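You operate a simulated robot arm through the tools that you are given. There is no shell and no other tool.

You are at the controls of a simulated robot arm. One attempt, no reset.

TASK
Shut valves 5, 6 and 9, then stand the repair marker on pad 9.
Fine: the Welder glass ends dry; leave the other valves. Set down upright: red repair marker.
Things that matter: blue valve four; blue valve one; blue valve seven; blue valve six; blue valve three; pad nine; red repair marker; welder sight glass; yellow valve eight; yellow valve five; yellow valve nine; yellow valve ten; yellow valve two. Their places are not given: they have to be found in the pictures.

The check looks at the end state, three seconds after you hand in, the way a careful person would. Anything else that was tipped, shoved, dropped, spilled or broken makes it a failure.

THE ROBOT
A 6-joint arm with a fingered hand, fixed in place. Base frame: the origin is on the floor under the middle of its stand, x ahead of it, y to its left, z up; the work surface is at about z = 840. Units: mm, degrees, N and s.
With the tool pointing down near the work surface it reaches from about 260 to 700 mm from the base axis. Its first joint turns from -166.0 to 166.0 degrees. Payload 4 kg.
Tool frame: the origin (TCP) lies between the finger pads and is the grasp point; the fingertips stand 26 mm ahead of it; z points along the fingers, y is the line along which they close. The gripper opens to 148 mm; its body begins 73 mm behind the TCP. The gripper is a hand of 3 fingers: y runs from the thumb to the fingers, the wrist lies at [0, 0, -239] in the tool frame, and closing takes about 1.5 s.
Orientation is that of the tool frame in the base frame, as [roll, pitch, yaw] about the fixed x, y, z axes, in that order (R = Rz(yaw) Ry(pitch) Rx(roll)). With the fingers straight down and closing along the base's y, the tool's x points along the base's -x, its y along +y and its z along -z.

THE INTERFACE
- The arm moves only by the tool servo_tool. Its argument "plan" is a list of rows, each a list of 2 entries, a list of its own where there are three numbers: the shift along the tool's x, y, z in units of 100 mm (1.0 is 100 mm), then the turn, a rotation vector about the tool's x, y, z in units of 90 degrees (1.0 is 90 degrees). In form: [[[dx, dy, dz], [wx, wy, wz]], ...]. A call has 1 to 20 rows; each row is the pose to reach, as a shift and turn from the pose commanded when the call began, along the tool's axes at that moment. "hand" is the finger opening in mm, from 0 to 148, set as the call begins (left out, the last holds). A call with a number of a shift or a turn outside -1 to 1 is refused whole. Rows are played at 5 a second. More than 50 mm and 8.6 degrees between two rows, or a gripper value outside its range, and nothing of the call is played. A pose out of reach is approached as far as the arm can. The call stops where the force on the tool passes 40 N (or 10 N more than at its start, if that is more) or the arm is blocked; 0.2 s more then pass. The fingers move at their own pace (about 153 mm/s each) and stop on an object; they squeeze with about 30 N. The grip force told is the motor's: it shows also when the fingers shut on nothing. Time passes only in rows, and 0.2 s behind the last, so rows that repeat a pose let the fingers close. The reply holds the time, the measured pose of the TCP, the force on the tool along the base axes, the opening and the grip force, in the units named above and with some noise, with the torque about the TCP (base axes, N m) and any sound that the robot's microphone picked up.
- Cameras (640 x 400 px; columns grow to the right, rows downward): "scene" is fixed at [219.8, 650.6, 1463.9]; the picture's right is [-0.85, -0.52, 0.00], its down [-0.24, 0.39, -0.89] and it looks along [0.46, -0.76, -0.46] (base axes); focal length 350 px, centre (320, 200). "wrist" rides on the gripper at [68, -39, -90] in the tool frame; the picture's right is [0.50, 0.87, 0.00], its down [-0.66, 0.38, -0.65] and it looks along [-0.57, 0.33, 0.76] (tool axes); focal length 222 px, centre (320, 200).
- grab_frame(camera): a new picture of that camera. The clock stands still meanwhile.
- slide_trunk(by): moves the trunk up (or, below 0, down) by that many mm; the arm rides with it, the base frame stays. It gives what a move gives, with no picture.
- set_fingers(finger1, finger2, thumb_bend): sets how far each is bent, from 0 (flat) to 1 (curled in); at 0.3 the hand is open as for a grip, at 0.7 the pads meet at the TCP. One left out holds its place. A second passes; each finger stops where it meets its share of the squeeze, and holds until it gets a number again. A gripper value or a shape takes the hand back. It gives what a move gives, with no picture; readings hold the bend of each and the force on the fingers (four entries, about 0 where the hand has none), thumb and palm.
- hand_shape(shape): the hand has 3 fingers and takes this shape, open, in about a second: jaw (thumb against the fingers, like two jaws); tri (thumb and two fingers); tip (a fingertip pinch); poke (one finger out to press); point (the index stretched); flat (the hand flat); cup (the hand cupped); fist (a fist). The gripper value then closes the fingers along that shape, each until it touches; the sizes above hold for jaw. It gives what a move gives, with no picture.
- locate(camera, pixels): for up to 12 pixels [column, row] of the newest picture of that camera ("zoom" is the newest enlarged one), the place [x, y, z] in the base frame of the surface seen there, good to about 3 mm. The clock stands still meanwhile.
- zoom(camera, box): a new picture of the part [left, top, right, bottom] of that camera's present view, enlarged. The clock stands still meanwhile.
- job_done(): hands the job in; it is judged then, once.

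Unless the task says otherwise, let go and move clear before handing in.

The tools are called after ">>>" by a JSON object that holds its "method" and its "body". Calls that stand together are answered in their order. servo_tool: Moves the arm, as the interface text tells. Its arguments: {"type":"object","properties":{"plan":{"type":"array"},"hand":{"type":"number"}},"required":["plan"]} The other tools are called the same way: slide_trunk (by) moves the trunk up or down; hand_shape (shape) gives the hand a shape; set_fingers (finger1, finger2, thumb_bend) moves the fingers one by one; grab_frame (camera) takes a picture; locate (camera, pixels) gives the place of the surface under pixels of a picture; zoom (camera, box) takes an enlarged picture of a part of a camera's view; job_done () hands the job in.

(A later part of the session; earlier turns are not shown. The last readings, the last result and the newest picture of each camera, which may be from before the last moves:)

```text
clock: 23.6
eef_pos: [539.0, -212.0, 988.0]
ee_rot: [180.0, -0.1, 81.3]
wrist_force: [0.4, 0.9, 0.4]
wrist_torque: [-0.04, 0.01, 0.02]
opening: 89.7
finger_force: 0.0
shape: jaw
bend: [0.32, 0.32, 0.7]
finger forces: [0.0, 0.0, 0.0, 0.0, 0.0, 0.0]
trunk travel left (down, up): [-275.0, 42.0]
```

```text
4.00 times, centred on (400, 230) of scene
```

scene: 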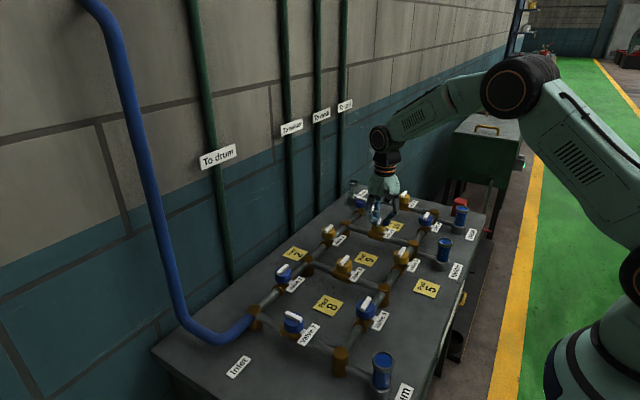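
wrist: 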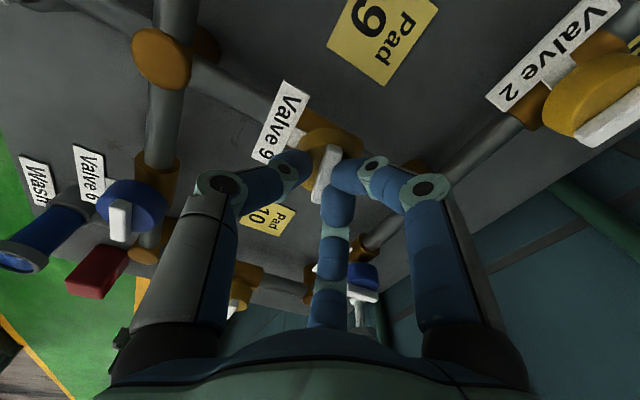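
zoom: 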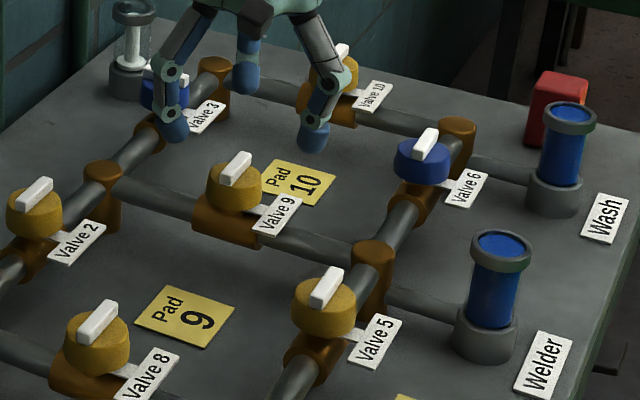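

>>> {"method": "locate", "body": {"camera": "zoom", "pixels": [[224, 181], [249, 155], [237, 168], [87, 336], [112, 304], [316, 302], [338, 272], [30, 203], [46, 182], [420, 156], [436, 133]]}}

>>> {"method": "zoom", "body": {"camera": "wrist", "box": [256, 90, 384, 170]}}

>>> {"method": "locate", "body": {"camera": "zoom", "pixels": [[366, 158], [404, 172], [282, 374], [312, 388], [340, 265], [230, 210], [450, 240], [300, 130], [400, 335], [345, 150], [385, 165]]}}

```text
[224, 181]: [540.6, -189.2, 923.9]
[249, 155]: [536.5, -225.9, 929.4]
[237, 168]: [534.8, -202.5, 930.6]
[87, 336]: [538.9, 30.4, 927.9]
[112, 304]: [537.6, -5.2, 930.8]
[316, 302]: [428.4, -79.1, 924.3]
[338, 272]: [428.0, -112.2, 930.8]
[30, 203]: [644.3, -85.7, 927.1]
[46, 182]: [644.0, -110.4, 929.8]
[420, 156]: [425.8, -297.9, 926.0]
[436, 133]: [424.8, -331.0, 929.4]
```

```text
5.00 times, centred on (320, 130) of wrist
```

zoom: 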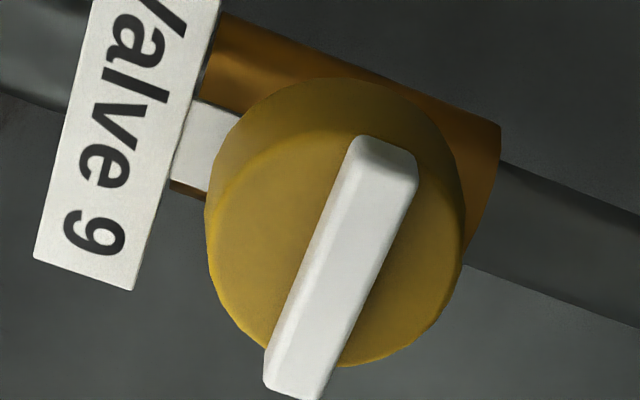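

```text
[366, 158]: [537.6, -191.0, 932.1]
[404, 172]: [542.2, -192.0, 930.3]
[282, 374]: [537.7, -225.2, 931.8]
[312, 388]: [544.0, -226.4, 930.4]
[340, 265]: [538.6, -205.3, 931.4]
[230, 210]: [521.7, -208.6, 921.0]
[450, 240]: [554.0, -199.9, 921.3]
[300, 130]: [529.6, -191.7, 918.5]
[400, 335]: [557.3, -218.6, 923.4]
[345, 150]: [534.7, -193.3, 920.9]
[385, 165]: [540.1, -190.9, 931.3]
```

Valve 9's bar now lies within about 2° of square to its pipe, parallel to the shut valve 8. I'll go on to valve 6, keeping above everything and bringing the yaw to 90.

>>> {"method": "servo_tool", "body": {"plan": [[[-0.15, -0.11, -0.05], [0, 0, -0.05]], [[-0.35, -0.25, -0.05], [0, 0, -0.097]], [[-0.62, -0.45, -0.05], [0, 0, -0.097]]]}}

>>> {"method": "servo_tool", "body": {"plan": [[[-0.25, -0.25, 0], [0, 0, 0]], [[-0.45, -0.45, 0], [0, 0, 0]], [[-0.535, -0.531, 0], [0, 0, 0]], [[-0.535, -0.531, 0], [0, 0, 0]]]}}

>>> {"method": "grab_frame", "body": {"camera": "wrist"}}

>>> {"method": "zoom", "body": {"camera": "wrist", "box": [256, 90, 384, 170]}}

```text
clock: 24.4
eef_pos: [483.8, -267.0, 996.7]
ee_rot: [-180.0, 0.0, 90.1]
wrist_force: [0.2, -0.3, -1.1]
wrist_torque: [-0.01, 0.0, 0.03]
opening: 89.8
finger_force: 0.0
shape: jaw
bend: [0.32, 0.32, 0.7]
finger forces: [0.0, 0.0, 0.0, 0.0, 0.0, 0.0]
trunk travel left (down, up): [-275.0, 42.0]
```

```text
clock: 25.4
eef_pos: [431.7, -320.3, 995.4]
ee_rot: [180.0, 0.0, 90.0]
wrist_force: [-0.5, -0.8, -0.2]
wrist_torque: [0.01, 0.02, -0.01]
opening: 89.5
finger_force: 0.1
shape: jaw
bend: [0.32, 0.32, 0.7]
finger forces: [0.0, 0.0, 0.0, 0.0, 0.0, 0.0]
trunk travel left (down, up): [-275.0, 42.0]
```

```text
taken
```

wrist: 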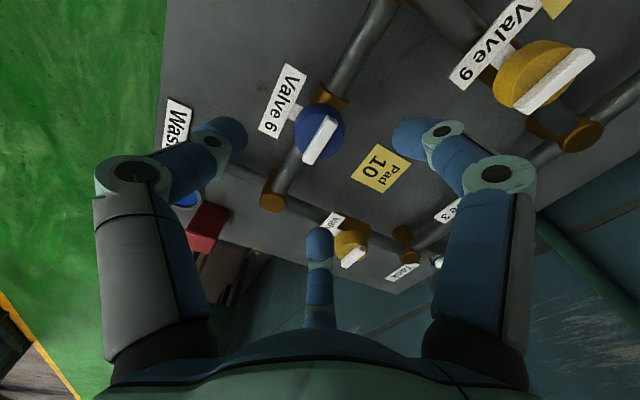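

```text
5.00 times, centred on (320, 130) of wrist
```

zoom: 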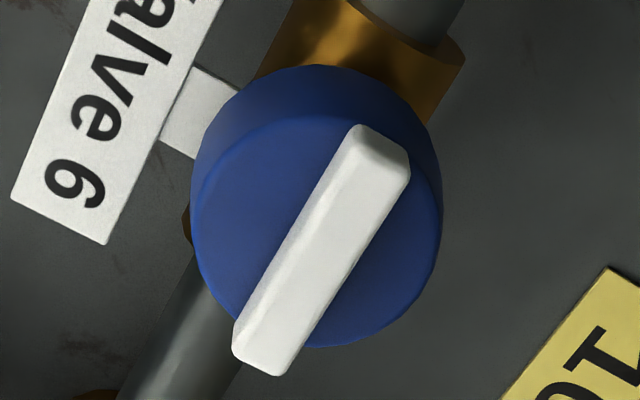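

Valve 6's bar sits near (322,139) in the wrist view; I'll measure its ends from this yaw.

>>> {"method": "locate", "body": {"camera": "zoom", "pixels": [[358, 145], [398, 165], [250, 345], [280, 360], [320, 255], [225, 175], [430, 250], [290, 125], [350, 335]]}}

>>> {"method": "servo_tool", "body": {"plan": [[[0, 0, 0], [0, 0, 0]]]}}

```text
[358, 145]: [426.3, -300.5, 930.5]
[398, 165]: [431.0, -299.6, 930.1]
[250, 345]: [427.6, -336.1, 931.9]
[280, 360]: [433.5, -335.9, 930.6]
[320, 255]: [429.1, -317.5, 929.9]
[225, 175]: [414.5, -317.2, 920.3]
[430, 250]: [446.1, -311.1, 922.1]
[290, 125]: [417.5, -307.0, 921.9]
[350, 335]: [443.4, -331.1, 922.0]
```

```text
clock: 25.8
eef_pos: [430.5, -320.4, 994.2]
ee_rot: [179.9, 0.0, 90.1]
wrist_force: [0.0, 0.1, 0.1]
wrist_torque: [0.01, 0.01, 0.0]
opening: 89.8
finger_force: 0.0
shape: jaw
bend: [0.32, 0.32, 0.7]
finger forces: [0.0, 0.1, 0.0, 0.0, 0.0, 0.0]
trunk travel left (down, up): [-275.0, 42.0]
```

The bar centre averages (430,-319), within about 1 mm of the tool axis. I'll lower to z≈950 and close on it.

>>> {"method": "servo_tool", "body": {"plan": [[[0.01, -0.008, 0.15], [0, 0, 0]], [[0.01, -0.008, 0.28], [0, 0, 0]], [[0.01, -0.008, 0.38], [0, 0, 0]], [[0.01, -0.008, 0.45], [0, 0, 0]], [[0.01, -0.008, 0.45], [0, 0, 0]]]}}

>>> {"method": "servo_tool", "body": {"plan": [[[0, 0, 0], [0, 0, 0]], [[0, 0, 0], [0, 0, 0]], [[0, 0, 0], [0, 0, 0]], [[0, 0, 0], [0, 0, 0]], [[0, 0, 0], [0, 0, 0]], [[0, 0, 0], [0, 0, 0]], [[0, 0, 0], [0, 0, 0]]], "hand": 0}}

>>> {"method": "zoom", "body": {"camera": "wrist", "box": [250, 110, 390, 220]}}

```text
clock: 27.0
eef_pos: [429.6, -317.1, 948.6]
ee_rot: [180.0, 0.0, 90.0]
wrist_force: [0.2, 0.3, -0.1]
wrist_torque: [-0.01, -0.01, -0.02]
opening: 89.7
finger_force: 0.1
shape: jaw
bend: [0.32, 0.32, 0.7]
finger forces: [0.0, 0.0, 0.0, 0.0, 0.0, 0.0]
trunk travel left (down, up): [-275.0, 42.0]
```

```text
clock: 28.6
eef_pos: [430.6, -317.7, 950.8]
ee_rot: [179.9, -0.1, 90.1]
wrist_force: [2.2, -0.3, 4.8]
wrist_torque: [-0.02, -0.18, -0.03]
opening: 10.2
finger_force: 30.4
shape: jaw
bend: [0.76, 0.76, 0.7]
finger forces: [0.0, 27.6, 0.1, 0.0, 28.8, 0.0]
trunk travel left (down, up): [-275.0, 42.0]
```

```text
3.64 times, centred on (320, 165) of wrist
```

zoom: 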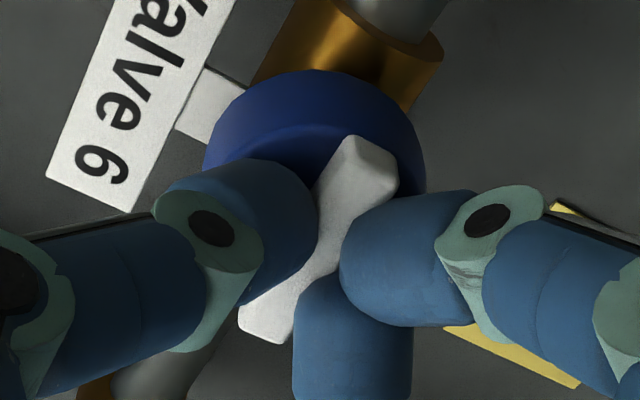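

Valve 6's bar is pinched between the thumb and the fingers. I'll turn it clockwise, taking 45° first and checking the readings.

>>> {"method": "servo_tool", "body": {"plan": [[[0, 0, 0], [0, 0, 0.08]], [[0, 0, 0], [0, 0, 0.16]], [[0, 0, 0], [0, 0, 0.24]], [[0, 0, 0], [0, 0, 0.32]], [[0, 0, 0], [0, 0, 0.4]], [[0, 0, 0], [0, 0, 0.48]], [[0, 0, 0], [0, 0, 0.5]]]}}

>>> {"method": "zoom", "body": {"camera": "wrist", "box": [250, 110, 390, 220]}}

```text
clock: 30.2
eef_pos: [430.3, -318.9, 950.1]
ee_rot: [179.9, 0.0, 44.9]
wrist_force: [6.9, -1.6, 12.4]
wrist_torque: [-0.15, -0.24, 0.05]
opening: 10.3
finger_force: 30.5
shape: jaw
bend: [0.76, 0.76, 0.7]
finger forces: [0.0, 0.1, 0.0, 0.0, 28.4, 0.1]
trunk travel left (down, up): [-275.0, 42.0]
```

```text
3.64 times, centred on (320, 165) of wrist
```

zoom: 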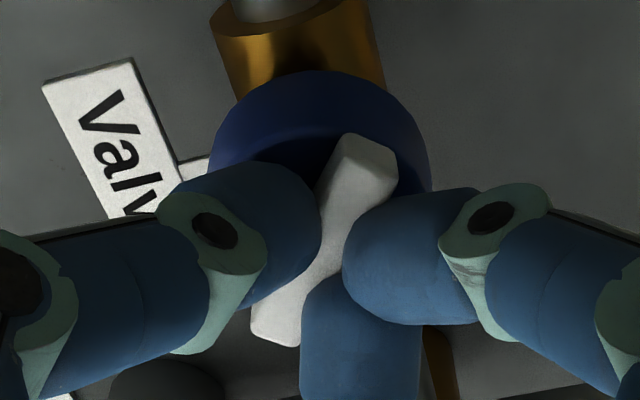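

The bar follows with only a few degrees of lag. I'll continue past 90° by about 10° to take up the slip.

>>> {"method": "servo_tool", "body": {"plan": [[[0, 0, 0], [0, 0, 0.08]], [[0, 0, 0], [0, 0, 0.16]], [[0, 0, 0], [0, 0, 0.24]], [[0, 0, 0], [0, 0, 0.32]], [[0, 0, 0], [0, 0, 0.4]], [[0, 0, 0], [0, 0, 0.48]], [[0, 0, 0], [0, 0, 0.55]], [[0, 0, 0], [0, 0, 0.61]], [[0, 0, 0], [0, 0, 0.61]]]}}

>>> {"method": "zoom", "body": {"camera": "wrist", "box": [250, 110, 390, 220]}}

```text
clock: 32.2
eef_pos: [430.0, -318.6, 947.8]
ee_rot: [180.0, 0.0, -9.9]
wrist_force: [8.6, -7.7, 14.5]
wrist_torque: [-0.36, -0.15, 0.01]
opening: 10.0
finger_force: 29.7
shape: jaw
bend: [0.76, 0.76, 0.7]
finger forces: [0.1, 0.0, 0.0, 0.0, 28.0, 0.1]
trunk travel left (down, up): [-275.0, 42.0]
```

```text
3.64 times, centred on (320, 165) of wrist
```

zoom: 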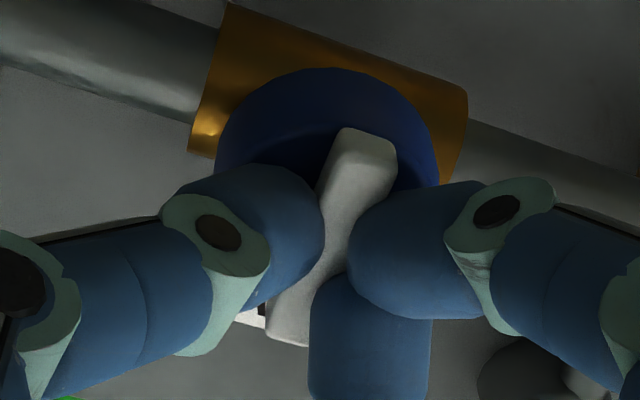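

I'll release valve 6, lift clear, and measure the bar angle.

>>> {"method": "servo_tool", "body": {"plan": [[[0, 0, 0], [0, 0, 0]], [[0, 0, 0], [0, 0, 0]], [[0, 0, 0], [0, 0, 0]], [[0, 0, -0.1], [0, 0, 0]], [[0, 0, -0.25], [0, 0, 0]], [[0, 0, -0.4], [0, 0, 0]], [[0, 0, -0.4], [0, 0, 0]]], "hand": 90}}

>>> {"method": "zoom", "body": {"camera": "wrist", "box": [256, 90, 384, 170]}}

>>> {"method": "zoom", "body": {"camera": "scene", "box": [320, 180, 480, 280]}}

```text
clock: 33.8
eef_pos: [430.4, -319.0, 987.6]
ee_rot: [-179.9, 0.0, -9.9]
wrist_force: [0.4, 1.0, 0.7]
wrist_torque: [-0.01, 0.01, 0.0]
opening: 89.2
finger_force: 0.1
shape: jaw
bend: [0.32, 0.32, 0.7]
finger forces: [0.1, 0.0, 0.1, 0.0, 0.0, 0.1]
trunk travel left (down, up): [-275.0, 42.0]
```

```text
5.00 times, centred on (320, 130) of wrist
```

zoom: 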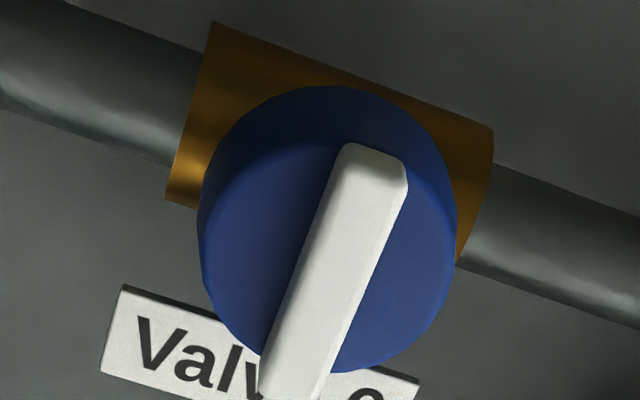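

```text
4.00 times, centred on (400, 230) of scene
```

zoom: 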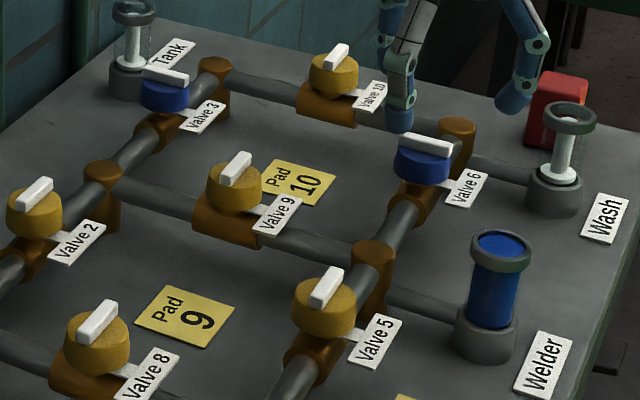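

The Wash glass (zoom (567,150)) has gone dry, so valve 6 is shut. I'll measure its bar angle anyway.

>>> {"method": "zoom", "body": {"camera": "wrist", "box": [256, 95, 384, 175]}}

>>> {"method": "locate", "body": {"camera": "zoom", "pixels": [[350, 135], [395, 150], [275, 355], [315, 368], [332, 245]]}}

```text
5.00 times, centred on (320, 135) of wrist
```

zoom: 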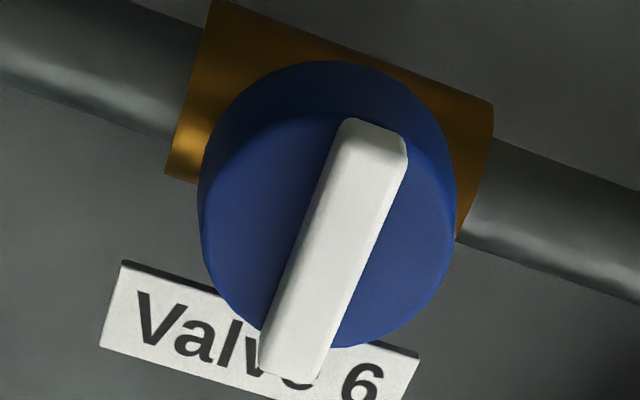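

```text
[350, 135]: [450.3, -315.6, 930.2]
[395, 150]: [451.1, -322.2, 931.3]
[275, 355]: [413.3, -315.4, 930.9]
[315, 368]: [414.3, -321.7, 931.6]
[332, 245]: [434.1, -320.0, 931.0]
```

Valve 6's bar now lies square to its pipe (ends at (450,-319) and (414,-319)). Next I'll move over valve 5 at about (430,-100), turning the hand back to yaw 90 on the way.

>>> {"method": "servo_tool", "body": {"plan": [[[-0.014, -0.08, -0.08], [0, 0, -0.08]], [[-0.029, -0.16, -0.08], [0, 0, -0.165]], [[-0.043, -0.245, -0.08], [0, 0, -0.247]], [[-0.057, -0.327, -0.08], [0, 0, -0.33]], [[-0.072, -0.41, -0.08], [0, 0, -0.412]], [[-0.086, -0.49, -0.08], [0, 0, -0.495]], [[-0.1, -0.57, -0.08], [0, 0, -0.577]], [[-0.115, -0.65, -0.08], [0, 0, -0.66]], [[-0.13, -0.735, -0.08], [0, 0, -0.742]], [[-0.143, -0.817, -0.08], [0, 0, -0.825]], [[-0.157, -0.9, -0.08], [0, 0, -0.907]], [[-0.172, -0.98, -0.08], [0, 0, -0.99]]]}}

>>> {"method": "servo_tool", "body": {"plan": [[[0.2, -0.037, 0], [0, 0, -0.04]], [[0.4, -0.075, 0], [0, 0, -0.08]], [[0.589, -0.112, 0], [0, 0, -0.12]]]}}

>>> {"method": "servo_tool", "body": {"plan": [[[0.2, 0, 0], [0, 0, 0]], [[0.4, 0, 0], [0, 0, 0]], [[0.59, 0, 0], [0, 0, 0]], [[0.59, 0, 0], [0, 0, 0]]]}}

>>> {"method": "grab_frame", "body": {"camera": "wrist"}}

>>> {"method": "zoom", "body": {"camera": "wrist", "box": [256, 90, 384, 170]}}

```text
clock: 36.4
eef_pos: [429.3, -217.2, 997.5]
ee_rot: [180.0, 0.1, 79.4]
wrist_force: [-0.2, -0.1, 0.2]
wrist_torque: [0.03, 0.04, 0.02]
opening: 89.2
finger_force: 0.0
shape: jaw
bend: [0.32, 0.32, 0.7]
finger forces: [0.0, 0.1, 0.1, 0.0, 0.1, 0.0]
trunk travel left (down, up): [-275.0, 42.0]
```

```text
clock: 37.2
eef_pos: [430.3, -158.7, 997.8]
ee_rot: [-180.0, 0.0, 90.2]
wrist_force: [0.5, 0.0, -0.4]
wrist_torque: [0.03, 0.0, -0.01]
opening: 89.5
finger_force: 0.1
shape: jaw
bend: [0.32, 0.32, 0.7]
finger forces: [0.0, 0.1, 0.0, 0.2, 0.1, 0.0]
trunk travel left (down, up): [-275.0, 42.0]
```

```text
clock: 38.2
eef_pos: [429.8, -98.5, 998.2]
ee_rot: [179.9, 0.0, 90.0]
wrist_force: [0.1, 0.8, 0.2]
wrist_torque: [-0.01, 0.01, 0.01]
opening: 89.5
finger_force: 0.1
shape: jaw
bend: [0.32, 0.32, 0.7]
finger forces: [0.0, 0.0, 0.0, 0.0, 0.0, 0.1]
trunk travel left (down, up): [-275.0, 42.0]
```

```text
taken
```

wrist: 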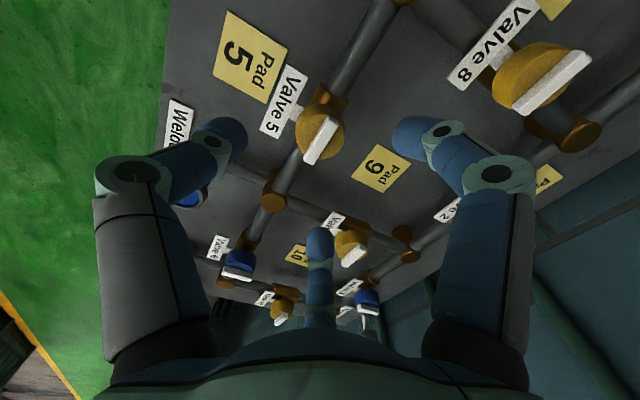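

```text
5.00 times, centred on (320, 130) of wrist
```

zoom: 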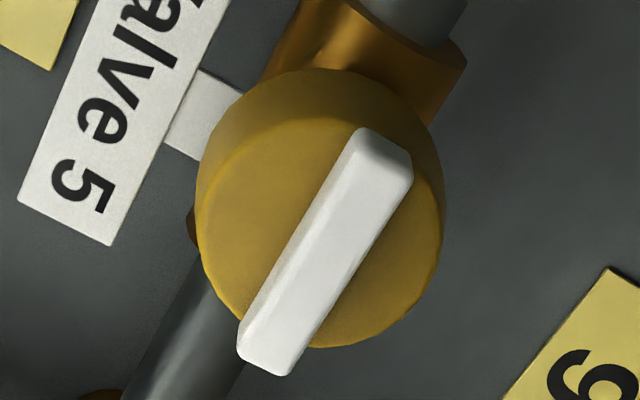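

The view of valve 5 matches the one I had over valve 6, so alignment is good. I'll lower and grip.

>>> {"method": "servo_tool", "body": {"plan": [[[0.013, -0.002, 0.15], [0, 0, 0]], [[0.013, -0.002, 0.3], [0, 0, 0]], [[0.013, -0.002, 0.4], [0, 0, 0]], [[0.013, -0.002, 0.48], [0, 0, 0]], [[0.013, -0.002, 0.48], [0, 0, 0]]]}}

>>> {"method": "servo_tool", "body": {"plan": [[[0, 0, 0], [0, 0, 0]], [[0, 0, 0], [0, 0, 0]], [[0, 0, 0], [0, 0, 0]], [[0, 0, 0], [0, 0, 0]], [[0, 0, 0], [0, 0, 0]], [[0, 0, 0], [0, 0, 0]], [[0, 0, 0], [0, 0, 0]]], "hand": 0}}

>>> {"method": "zoom", "body": {"camera": "wrist", "box": [250, 110, 390, 220]}}

```text
clock: 39.4
eef_pos: [430.6, -98.5, 948.6]
ee_rot: [-179.9, 0.0, 90.2]
wrist_force: [0.6, -0.4, 0.0]
wrist_torque: [0.03, -0.03, -0.02]
opening: 89.4
finger_force: 0.0
shape: jaw
bend: [0.32, 0.32, 0.7]
finger forces: [0.0, 0.1, 0.0, 0.1, 0.0, 0.1]
trunk travel left (down, up): [-275.0, 42.0]
```

```text
clock: 41.0
eef_pos: [429.3, -99.7, 949.1]
ee_rot: [179.9, 0.1, 90.1]
wrist_force: [0.2, -9.1, 8.6]
wrist_torque: [-0.34, 0.28, 0.03]
opening: 16.5
finger_force: 29.6
shape: jaw
bend: [0.77, 0.75, 0.7]
finger forces: [17.0, 29.1, 0.0, 0.0, 31.8, 0.1]
trunk travel left (down, up): [-275.0, 42.0]
```

```text
3.64 times, centred on (320, 165) of wrist
```

zoom: 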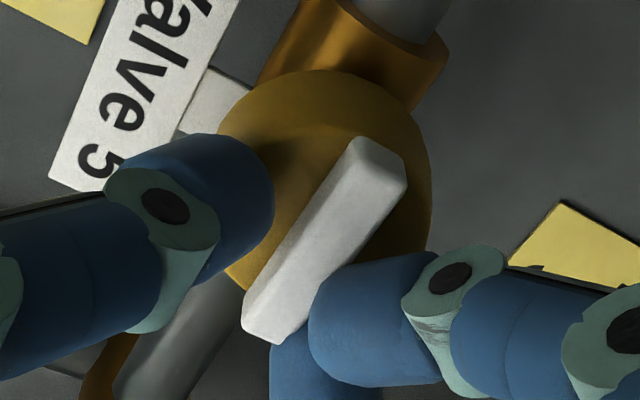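

This time the thumb seems caught against the disc's edge rather than the bar (opening 16.5). I'll reopen, raise 3 mm, and close again.

>>> {"method": "servo_tool", "body": {"plan": [[[0, 0, 0], [0, 0, 0]], [[0, 0, 0], [0, 0, 0]], [[0, 0, 0], [0, 0, 0]], [[0, 0, -0.03], [0, 0, 0]], [[0, 0, -0.03], [0, 0, 0]]], "hand": 90}}

>>> {"method": "zoom", "body": {"camera": "wrist", "box": [250, 110, 390, 220]}}

>>> {"method": "servo_tool", "body": {"plan": [[[0, 0, 0], [0, 0, 0]], [[0, 0, 0], [0, 0, 0]], [[0, 0, 0], [0, 0, 0]], [[0, 0, 0], [0, 0, 0]], [[0, 0, 0], [0, 0, 0]], [[0, 0, 0], [0, 0, 0]], [[0, 0, 0], [0, 0, 0]]], "hand": 0}}

>>> {"method": "zoom", "body": {"camera": "wrist", "box": [250, 110, 390, 220]}}

```text
clock: 42.2
eef_pos: [429.8, -98.0, 951.1]
ee_rot: [180.0, 0.1, 90.0]
wrist_force: [0.3, -0.1, -0.6]
wrist_torque: [0.02, 0.01, 0.01]
opening: 89.3
finger_force: 0.1
shape: jaw
bend: [0.32, 0.32, 0.7]
finger forces: [0.0, 0.0, 0.0, 0.1, 0.0, 0.0]
trunk travel left (down, up): [-275.0, 42.0]
```

```text
3.64 times, centred on (320, 165) of wrist
```

zoom: 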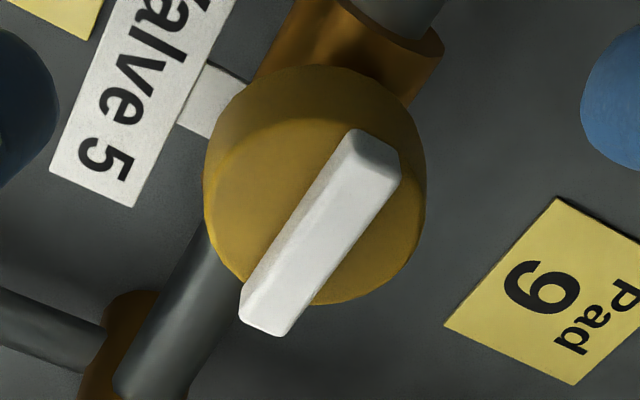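

```text
clock: 43.8
eef_pos: [429.7, -98.8, 951.9]
ee_rot: [180.0, 0.0, 90.1]
wrist_force: [-3.0, -0.2, 11.8]
wrist_torque: [-0.03, 0.02, -0.03]
opening: 9.2
finger_force: 29.7
shape: jaw
bend: [0.76, 0.76, 0.7]
finger forces: [26.4, 27.0, 0.0, 0.0, 33.6, 0.0]
trunk travel left (down, up): [-275.0, 42.0]
```

```text
3.64 times, centred on (320, 165) of wrist
```

zoom: 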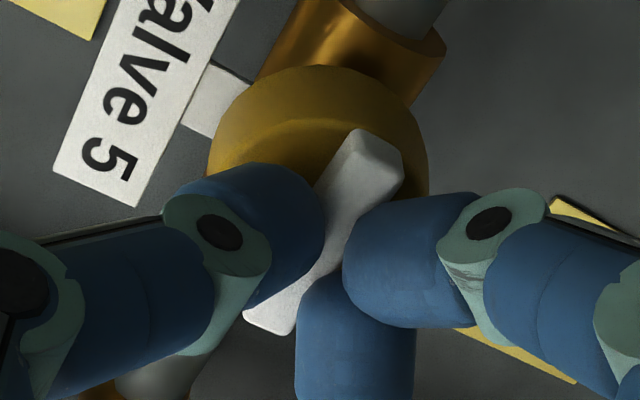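

The bar is now firmly gripped (opening 9, forces 26–34 N). I'll turn it clockwise in two steps like valve 6.

>>> {"method": "servo_tool", "body": {"plan": [[[0, 0, 0], [0, 0, 0.08]], [[0, 0, 0], [0, 0, 0.16]], [[0, 0, 0], [0, 0, 0.24]], [[0, 0, 0], [0, 0, 0.32]], [[0, 0, 0], [0, 0, 0.4]], [[0, 0, 0], [0, 0, 0.48]], [[0, 0, 0], [0, 0, 0.5]]]}}

>>> {"method": "servo_tool", "body": {"plan": [[[0, 0, 0], [0, 0, 0.08]], [[0, 0, 0], [0, 0, 0.16]], [[0, 0, 0], [0, 0, 0.24]], [[0, 0, 0], [0, 0, 0.32]], [[0, 0, 0], [0, 0, 0.4]], [[0, 0, 0], [0, 0, 0.48]], [[0, 0, 0], [0, 0, 0.55]], [[0, 0, 0], [0, 0, 0.61]], [[0, 0, 0], [0, 0, 0.61]]]}}

>>> {"method": "zoom", "body": {"camera": "wrist", "box": [250, 110, 390, 220]}}

```text
clock: 45.4
eef_pos: [429.5, -97.8, 952.0]
ee_rot: [179.8, 0.0, 44.9]
wrist_force: [3.0, -1.4, 16.3]
wrist_torque: [-0.06, -0.16, 0.05]
opening: 9.0
finger_force: 30.1
shape: jaw
bend: [0.76, 0.76, 0.7]
finger forces: [32.7, 32.3, 0.0, 0.0, 30.5, 0.1]
trunk travel left (down, up): [-275.0, 42.0]
```

```text
clock: 47.4
eef_pos: [430.5, -97.9, 951.8]
ee_rot: [-180.0, -0.1, -10.0]
wrist_force: [6.8, 3.4, 18.9]
wrist_torque: [0.0, -0.16, 0.1]
opening: 8.3
finger_force: 29.9
shape: jaw
bend: [0.76, 0.76, 0.7]
finger forces: [0.0, 0.1, 0.1, 0.0, 39.3, 0.0]
trunk travel left (down, up): [-275.0, 42.0]
```

```text
3.64 times, centred on (320, 165) of wrist
```

zoom: 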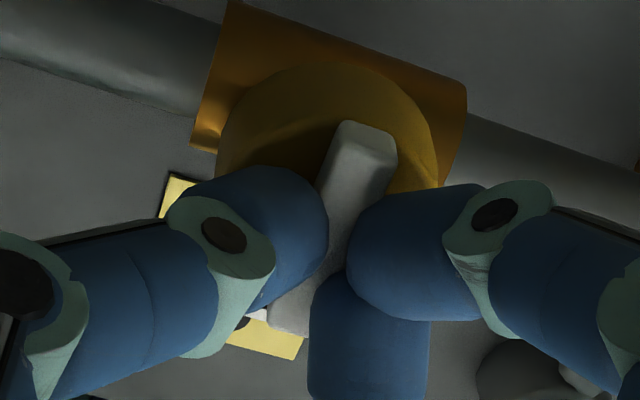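

Valve 5 looks turned across its pipe. I'll release, lift, and check the bar angle and the Welder glass.

>>> {"method": "servo_tool", "body": {"plan": [[[0, 0, 0], [0, 0, 0]], [[0, 0, 0], [0, 0, 0]], [[0, 0, 0], [0, 0, 0]], [[0, 0, -0.1], [0, 0, 0]], [[0, 0, -0.25], [0, 0, 0]], [[0, 0, -0.45], [0, 0, 0]], [[0, 0, -0.45], [0, 0, 0]]], "hand": 90}}

>>> {"method": "zoom", "body": {"camera": "scene", "box": [320, 180, 480, 280]}}

>>> {"method": "zoom", "body": {"camera": "wrist", "box": [256, 90, 384, 170]}}

>>> {"method": "locate", "body": {"camera": "zoom", "pixels": [[350, 150], [390, 165], [280, 365], [315, 378], [332, 255]]}}

```text
clock: 49.0
eef_pos: [430.9, -98.7, 995.5]
ee_rot: [180.0, 0.0, -9.8]
wrist_force: [-0.7, -0.1, 0.1]
wrist_torque: [0.03, 0.0, 0.02]
opening: 89.5
finger_force: 0.1
shape: jaw
bend: [0.32, 0.32, 0.7]
finger forces: [0.0, 0.0, 0.0, 0.1, 0.1, 0.1]
trunk travel left (down, up): [-275.0, 42.0]
```

```text
4.00 times, centred on (400, 230) of scene
```

zoom: 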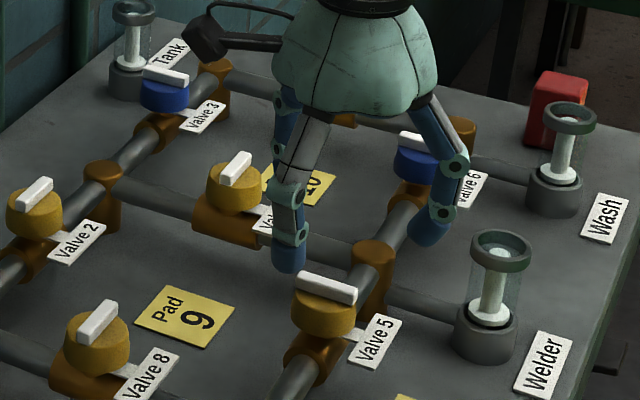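

```text
5.00 times, centred on (320, 130) of wrist
```

zoom: 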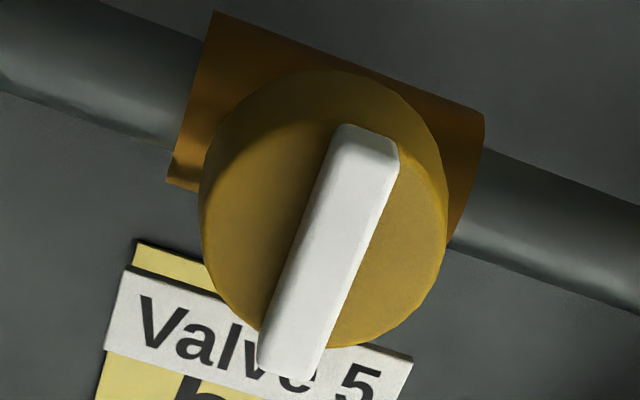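

```text
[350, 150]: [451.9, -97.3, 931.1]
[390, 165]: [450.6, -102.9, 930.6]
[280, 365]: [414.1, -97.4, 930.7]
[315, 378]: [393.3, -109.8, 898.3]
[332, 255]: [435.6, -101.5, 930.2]
```

All three valves are across their pipes and the Welder glass is dry. Next is the marker: I'll travel toward it at about z 1010, turning back to yaw 90.

>>> {"method": "servo_tool", "body": {"plan": [[[0.014, 0.08, -0.05], [0, 0, -0.08]], [[0.029, 0.16, -0.1], [0, 0, -0.165]], [[0.043, 0.245, -0.15], [0, 0, -0.247]], [[0.057, 0.327, -0.15], [0, 0, -0.33]], [[0.072, 0.41, -0.15], [0, 0, -0.412]], [[0.086, 0.49, -0.15], [0, 0, -0.495]], [[0.1, 0.57, -0.15], [0, 0, -0.577]], [[0.115, 0.65, -0.15], [0, 0, -0.66]], [[0.13, 0.735, -0.15], [0, 0, -0.742]], [[0.143, 0.817, -0.15], [0, 0, -0.825]], [[0.157, 0.9, -0.15], [0, 0, -0.907]], [[0.17, 0.985, -0.15], [0, 0, -0.99]]]}}

>>> {"method": "servo_tool", "body": {"plan": [[[-0.32, -0.007, 0], [0, 0, -0.04]], [[-0.64, -0.014, 0], [0, 0, -0.08]], [[-0.97, -0.02, 0], [0, 0, -0.119]]]}}

>>> {"method": "servo_tool", "body": {"plan": [[[-0.33, -0.07, 0], [0, 0, 0]], [[-0.66, -0.14, 0], [0, 0, 0]], [[-1.0, -0.2, 0], [0, 0, 0]]]}}

>>> {"method": "servo_tool", "body": {"plan": [[[-0.33, -0.05, 0], [0, 0, 0]], [[-0.66, -0.1, 0], [0, 0, 0]], [[-0.95, -0.16, 0], [0, 0, 0]], [[-0.95, -0.16, 0], [0, 0, 0]]]}}

>>> {"method": "grab_frame", "body": {"camera": "wrist"}}

```text
clock: 51.6
eef_pos: [429.1, -198.8, 1012.1]
ee_rot: [-180.0, 0.0, 79.5]
wrist_force: [0.4, 0.1, 0.3]
wrist_torque: [0.0, 0.0, 0.0]
opening: 89.3
finger_force: 0.0
shape: jaw
bend: [0.32, 0.32, 0.7]
finger forces: [0.0, 0.0, 0.0, 0.0, 0.1, 0.1]
trunk travel left (down, up): [-275.0, 42.0]
```

```text
clock: 52.4
eef_pos: [409.5, -294.6, 1012.2]
ee_rot: [-180.0, 0.2, 90.1]
wrist_force: [-1.0, 0.5, 0.2]
wrist_torque: [-0.01, 0.0, 0.0]
opening: 89.8
finger_force: 0.0
shape: jaw
bend: [0.32, 0.32, 0.7]
finger forces: [0.0, 0.0, 0.0, 0.0, 0.1, 0.0]
trunk travel left (down, up): [-275.0, 42.0]
```

```text
clock: 53.2
eef_pos: [388.2, -394.4, 1008.6]
ee_rot: [-179.9, -0.2, 89.9]
wrist_force: [1.0, -0.3, -0.6]
wrist_torque: [-0.02, 0.0, 0.01]
opening: 89.4
finger_force: 0.1
shape: jaw
bend: [0.32, 0.32, 0.7]
finger forces: [0.0, 0.0, 0.0, 0.0, 0.0, 0.0]
trunk travel left (down, up): [-275.0, 42.0]
```

```text
clock: 54.2
eef_pos: [375.6, -487.8, 1011.6]
ee_rot: [180.0, 0.0, 89.9]
wrist_force: [-0.3, 0.0, 0.1]
wrist_torque: [0.0, -0.01, 0.03]
opening: 89.5
finger_force: 0.1
shape: jaw
bend: [0.32, 0.32, 0.7]
finger forces: [0.1, 0.1, 0.0, 0.0, 0.0, 0.0]
trunk travel left (down, up): [-275.0, 42.0]
```

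```text
taken
```

wrist: 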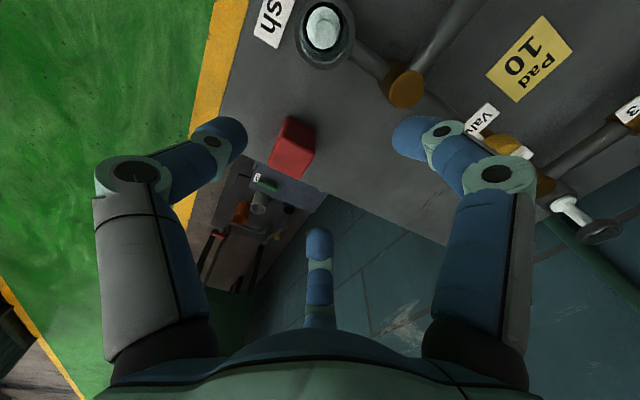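

>>> {"method": "zoom", "body": {"camera": "wrist", "box": [240, 90, 352, 202]}}

>>> {"method": "zoom", "body": {"camera": "wrist", "box": [256, 100, 352, 190]}}

>>> {"method": "locate", "body": {"camera": "wrist", "pixels": [[289, 120], [314, 130], [303, 175], [272, 163], [292, 148], [330, 190], [260, 185], [240, 150], [345, 195], [300, 200]]}}

```text
3.57 times, centred on (296, 146) of wrist
```

zoom: 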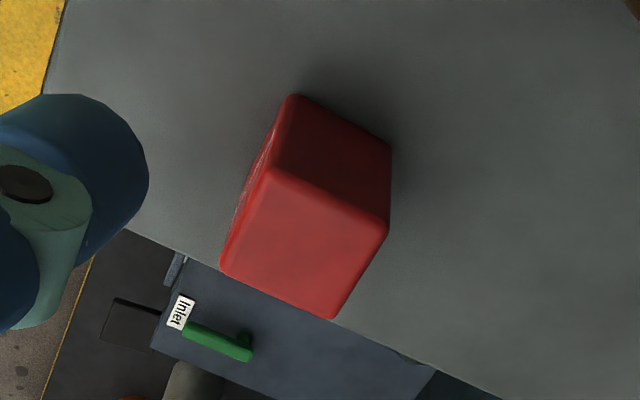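

```text
4.44 times, centred on (304, 145) of wrist
```

zoom: 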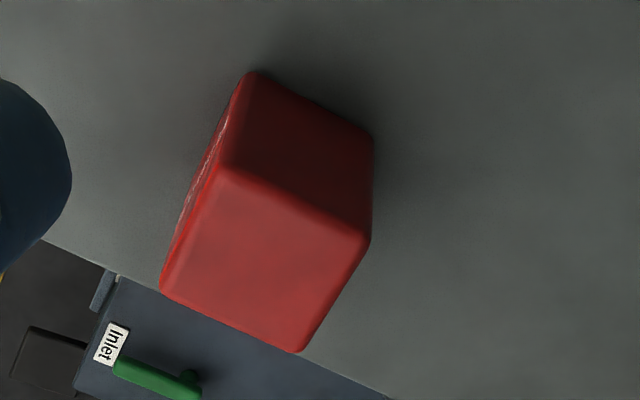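

```text
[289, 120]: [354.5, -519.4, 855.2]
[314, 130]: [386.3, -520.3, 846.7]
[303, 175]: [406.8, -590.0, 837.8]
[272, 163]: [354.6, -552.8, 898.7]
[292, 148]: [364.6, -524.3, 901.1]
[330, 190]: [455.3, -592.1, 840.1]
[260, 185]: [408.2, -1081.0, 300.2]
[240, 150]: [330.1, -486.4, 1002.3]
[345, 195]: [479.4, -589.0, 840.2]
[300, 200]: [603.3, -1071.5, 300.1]
```

The marker is clear ahead; I'll measure its top-face corners from this view.

>>> {"method": "locate", "body": {"camera": "zoom", "pixels": [[236, 175], [358, 240], [298, 340], [172, 280], [265, 260], [252, 80], [366, 142], [300, 130], [180, 200], [330, 380]]}}

```text
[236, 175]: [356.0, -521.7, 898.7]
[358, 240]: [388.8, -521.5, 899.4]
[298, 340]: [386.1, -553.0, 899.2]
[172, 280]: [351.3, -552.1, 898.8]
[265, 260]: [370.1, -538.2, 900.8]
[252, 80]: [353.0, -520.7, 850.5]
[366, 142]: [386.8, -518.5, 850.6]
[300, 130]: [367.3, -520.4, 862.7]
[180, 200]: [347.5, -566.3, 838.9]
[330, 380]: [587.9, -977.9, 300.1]
```

The marker's centre is about (369,-538) with faces near x=351/387 and y=-520/-556. I'll move directly above it, offset about 6 mm toward +x so the thumb meets the flat face and both fingers meet the corners evenly.

>>> {"method": "servo_tool", "body": {"plan": [[[-0.25, 0, 0], [0, 0, 0]], [[-0.5, -0.003, 0.1], [0, 0, 0]], [[-0.5, -0.003, 0.3], [0, 0, 0]], [[-0.5, -0.003, 0.45], [0, 0, 0]], [[-0.5, -0.003, 0.45], [0, 0, 0]]]}}

>>> {"method": "servo_tool", "body": {"plan": [[[0, 0, 0], [0, 0, 0]]]}}

>>> {"method": "servo_tool", "body": {"plan": [[[0, 0, 0], [0, 0, 0]]]}}

>>> {"method": "grab_frame", "body": {"camera": "wrist"}}

>>> {"method": "zoom", "body": {"camera": "scene", "box": [420, 140, 500, 240]}}

```text
clock: 55.4
eef_pos: [373.6, -539.6, 967.5]
ee_rot: [-180.0, 0.0, 90.0]
wrist_force: [0.4, -0.4, 0.0]
wrist_torque: [0.02, 0.0, 0.0]
opening: 89.5
finger_force: 0.0
shape: jaw
bend: [0.32, 0.32, 0.7]
finger forces: [0.0, 0.0, 0.1, 0.1, 0.0, 0.0]
trunk travel left (down, up): [-275.0, 42.0]
```

```text
clock: 55.8
eef_pos: [374.7, -537.5, 968.3]
ee_rot: [-180.0, 0.0, 90.0]
wrist_force: [-0.3, -0.6, 0.2]
wrist_torque: [-0.02, -0.01, -0.04]
opening: 89.4
finger_force: 0.1
shape: jaw
bend: [0.32, 0.32, 0.7]
finger forces: [0.0, 0.0, 0.1, 0.1, 0.0, 0.0]
trunk travel left (down, up): [-275.0, 42.0]
```

```text
clock: 56.2
eef_pos: [373.6, -538.1, 968.0]
ee_rot: [179.9, 0.0, 89.9]
wrist_force: [0.6, -0.4, 0.4]
wrist_torque: [-0.02, 0.0, -0.01]
opening: 89.6
finger_force: 0.0
shape: jaw
bend: [0.32, 0.32, 0.7]
finger forces: [0.1, 0.0, 0.1, 0.1, 0.0, 0.0]
trunk travel left (down, up): [-275.0, 42.0]
```

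```text
taken
```

wrist: 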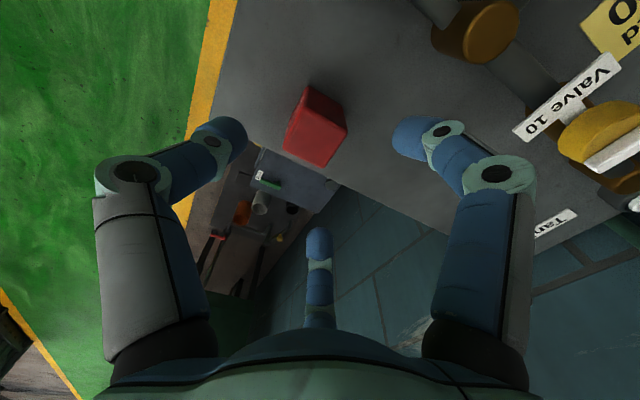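

```text
4.00 times, centred on (460, 190) of scene
```

zoom: 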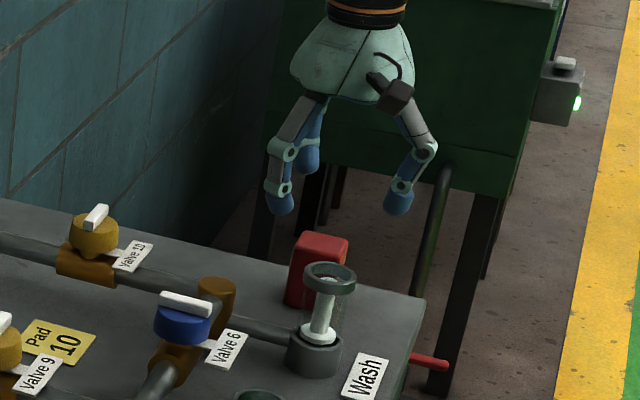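

The top face's centre is near (315,139), as expected for this offset. I'll lower straight down to z≈872 with fingers open around the block.

>>> {"method": "servo_tool", "body": {"plan": [[[0, 0.008, 0.15], [0, 0, 0]], [[0, 0.008, 0.3], [0, 0, 0]], [[0, 0.008, 0.45], [0, 0, 0]], [[0, 0.008, 0.6], [0, 0, 0]], [[0, 0.008, 0.75], [0, 0, 0]], [[0, 0.008, 0.87], [0, 0, 0]], [[0, 0.008, 0.95], [0, 0, 0]], [[0, 0.008, 0.95], [0, 0, 0]]]}}

>>> {"method": "grab_frame", "body": {"camera": "wrist"}}

>>> {"method": "zoom", "body": {"camera": "scene", "box": [420, 160, 500, 240]}}

```text
clock: 58.0
eef_pos: [373.3, -538.2, 872.3]
ee_rot: [-180.0, 0.0, 89.9]
wrist_force: [0.9, -0.5, 0.5]
wrist_torque: [-0.03, 0.0, -0.02]
opening: 89.7
finger_force: 0.1
shape: jaw
bend: [0.32, 0.32, 0.7]
finger forces: [0.1, 0.1, 0.0, 0.0, 0.1, 0.0]
trunk travel left (down, up): [-275.0, 42.0]
```

```text
taken
```

wrist: 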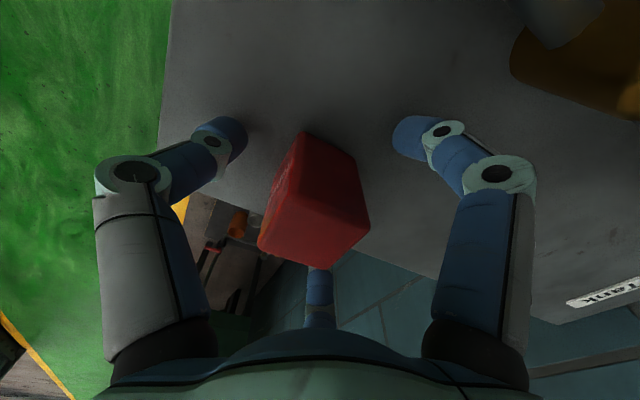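

```text
5.00 times, centred on (460, 200) of scene
```

zoom: 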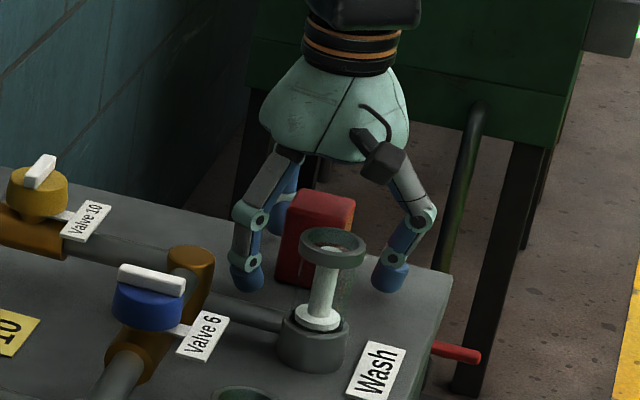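

The fingers stand evenly around the block. I'll close in steps so it isn't knocked.

>>> {"method": "servo_tool", "body": {"plan": [[[0, 0, 0], [0, 0, 0]], [[0, 0, 0], [0, 0, 0]], [[0, 0, 0], [0, 0, 0]]], "hand": 54}}

>>> {"method": "servo_tool", "body": {"plan": [[[0, 0, 0], [0, 0, 0]], [[0, 0, 0], [0, 0, 0]]], "hand": 48}}

>>> {"method": "servo_tool", "body": {"plan": [[[0, 0, 0], [0, 0, 0]], [[0, 0, 0], [0, 0, 0]]], "hand": 44}}

>>> {"method": "grab_frame", "body": {"camera": "wrist"}}

```text
clock: 58.8
eef_pos: [373.0, -537.9, 872.6]
ee_rot: [-180.0, 0.0, 90.0]
wrist_force: [0.3, 0.0, -0.1]
wrist_torque: [0.04, -0.01, 0.01]
opening: 54.4
finger_force: 0.0
shape: jaw
bend: [0.77, 0.77, 0.7]
finger forces: [0.1, 0.0, 0.0, 0.0, 0.0, 0.1]
trunk travel left (down, up): [-275.0, 42.0]
```

```text
clock: 59.4
eef_pos: [374.3, -539.5, 870.9]
ee_rot: [180.0, 0.0, 90.0]
wrist_force: [-0.3, -0.3, 0.8]
wrist_torque: [0.01, 0.04, 0.01]
opening: 48.4
finger_force: 0.1
shape: jaw
bend: [0.77, 0.77, 0.7]
finger forces: [0.0, 0.2, 0.0, 0.0, 0.0, 0.0]
trunk travel left (down, up): [-275.0, 42.0]
```

```text
clock: 60.0
eef_pos: [373.2, -538.1, 872.0]
ee_rot: [-180.0, 0.0, 90.1]
wrist_force: [0.1, 0.4, -0.3]
wrist_torque: [0.02, 0.0, 0.0]
opening: 40.7
finger_force: 30.2
shape: jaw
bend: [0.77, 0.77, 0.7]
finger forces: [23.6, 23.9, 0.0, 0.1, 26.5, 0.0]
trunk travel left (down, up): [-275.0, 42.0]
```

```text
taken
```

wrist: 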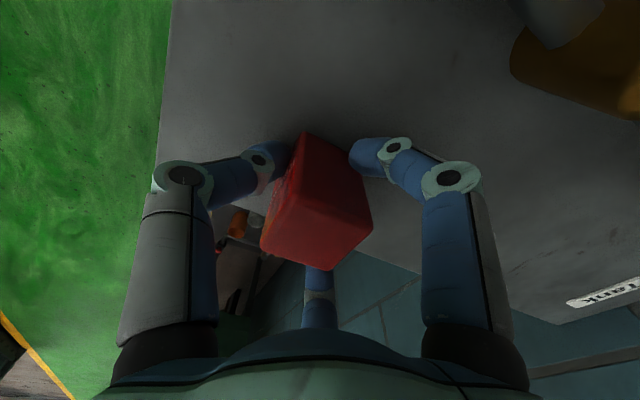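

All three fingers hold the block (24, 24 and 26 N). I'll firm up the grip and lift a little to check that it holds.

>>> {"method": "servo_tool", "body": {"plan": [[[0, 0, 0], [0, 0, 0]], [[0, 0, 0], [0, 0, 0]], [[0, 0, -0.03], [0, 0, 0]], [[0, 0, -0.08], [0, 0, 0]], [[0, 0, -0.15], [0, 0, 0]], [[0, 0, -0.15], [0, 0, 0]]], "hand": 20}}

>>> {"method": "grab_frame", "body": {"camera": "wrist"}}

>>> {"method": "zoom", "body": {"camera": "scene", "box": [420, 160, 500, 240]}}

```text
clock: 61.4
eef_pos: [374.6, -537.3, 885.8]
ee_rot: [-179.9, 0.0, 90.0]
wrist_force: [-0.2, -0.3, -1.3]
wrist_torque: [0.02, 0.02, 0.01]
opening: 39.2
finger_force: 30.5
shape: jaw
bend: [0.76, 0.77, 0.7]
finger forces: [23.9, 24.1, 0.1, 0.0, 26.5, 0.0]
trunk travel left (down, up): [-275.0, 42.0]
```

```text
taken
```

wrist: 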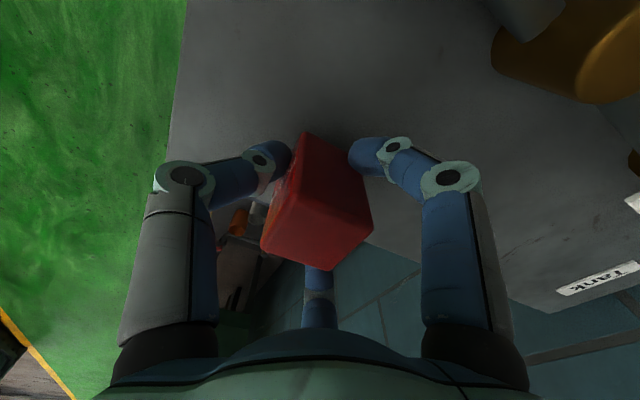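

```text
5.00 times, centred on (460, 200) of scene
```

zoom: 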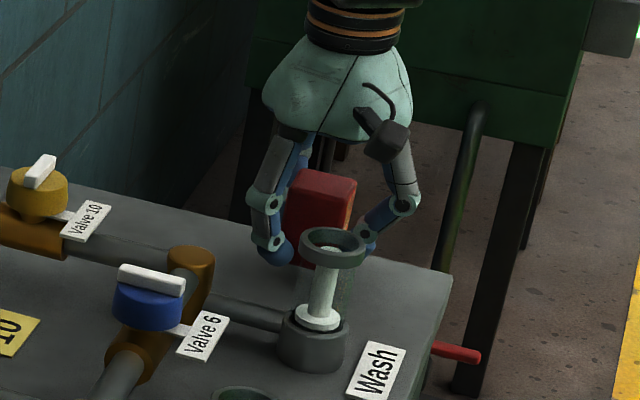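

The block rises with the hand and looks unchanged in the wrist picture. I'll measure how it sits in the grip for accurate placing, then lift higher.

>>> {"method": "zoom", "body": {"camera": "wrist", "box": [250, 125, 390, 275]}}

>>> {"method": "locate", "body": {"camera": "wrist", "pixels": [[300, 183], [367, 220], [328, 266], [264, 244], [315, 230], [345, 170]]}}

>>> {"method": "servo_tool", "body": {"plan": [[[0, 0, -0.15], [0, 0, 0]], [[0, 0, -0.35], [0, 0, 0]], [[0, 0, -0.55], [0, 0, 0]], [[0, 0, -0.75], [0, 0, 0]], [[0, 0, -0.9], [0, 0, 0]], [[0, 0, -1.0], [0, 0, 0]]]}}

```text
2.67 times, centred on (320, 200) of wrist
```

zoom: 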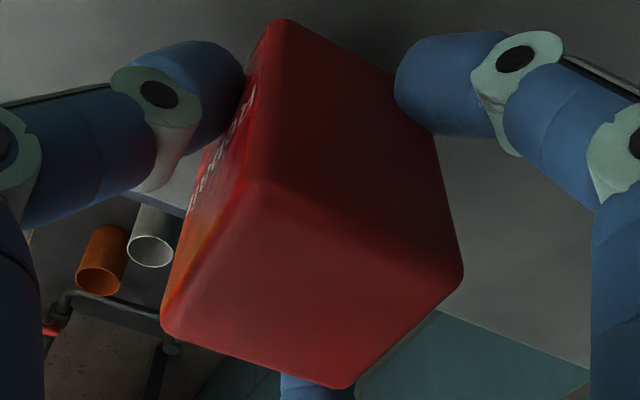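

```text
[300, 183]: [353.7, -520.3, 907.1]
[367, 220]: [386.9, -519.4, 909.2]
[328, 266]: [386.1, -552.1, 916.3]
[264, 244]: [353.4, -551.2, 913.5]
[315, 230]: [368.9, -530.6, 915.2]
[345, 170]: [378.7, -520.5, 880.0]
```

```text
clock: 62.8
eef_pos: [372.8, -539.3, 987.0]
ee_rot: [180.0, 0.0, 90.0]
wrist_force: [-0.8, 0.0, -0.6]
wrist_torque: [-0.02, -0.05, 0.04]
opening: 39.3
finger_force: 29.6
shape: jaw
bend: [0.76, 0.77, 0.7]
finger forces: [23.9, 24.2, 0.0, 0.0, 26.3, 0.1]
trunk travel left (down, up): [-275.0, 42.0]
```

The block sits about 4–5 mm toward -x from the TCP. I'll measure pad 9 from the scene camera while it's unobstructed.

>>> {"method": "zoom", "body": {"camera": "scene", "box": [344, 240, 392, 276]}}

>>> {"method": "servo_tool", "body": {"plan": [[[0, 0, -0.1], [0, 0, 0]], [[0, 0, -0.2], [0, 0, 0]], [[0, 0, -0.25], [0, 0, 0]]]}}

```text
11.11 times, centred on (368, 258) of scene
```

zoom: 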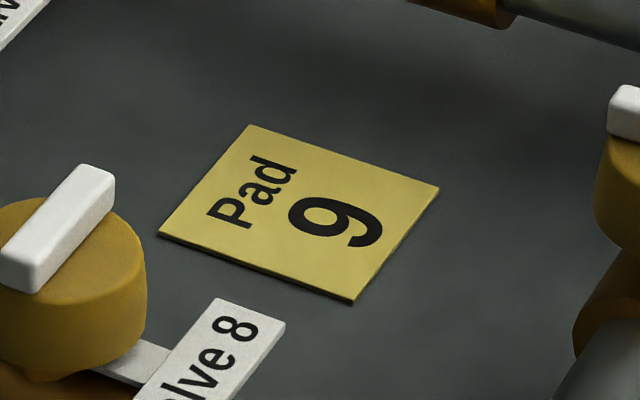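

```text
clock: 63.6
eef_pos: [373.7, -538.0, 1010.7]
ee_rot: [180.0, 0.0, 90.0]
wrist_force: [0.4, 0.6, -1.1]
wrist_torque: [-0.03, 0.03, -0.01]
opening: 39.1
finger_force: 30.4
shape: jaw
bend: [0.76, 0.77, 0.7]
finger forces: [23.9, 24.2, 0.0, 0.0, 26.3, 0.1]
trunk travel left (down, up): [-275.0, 42.0]
```

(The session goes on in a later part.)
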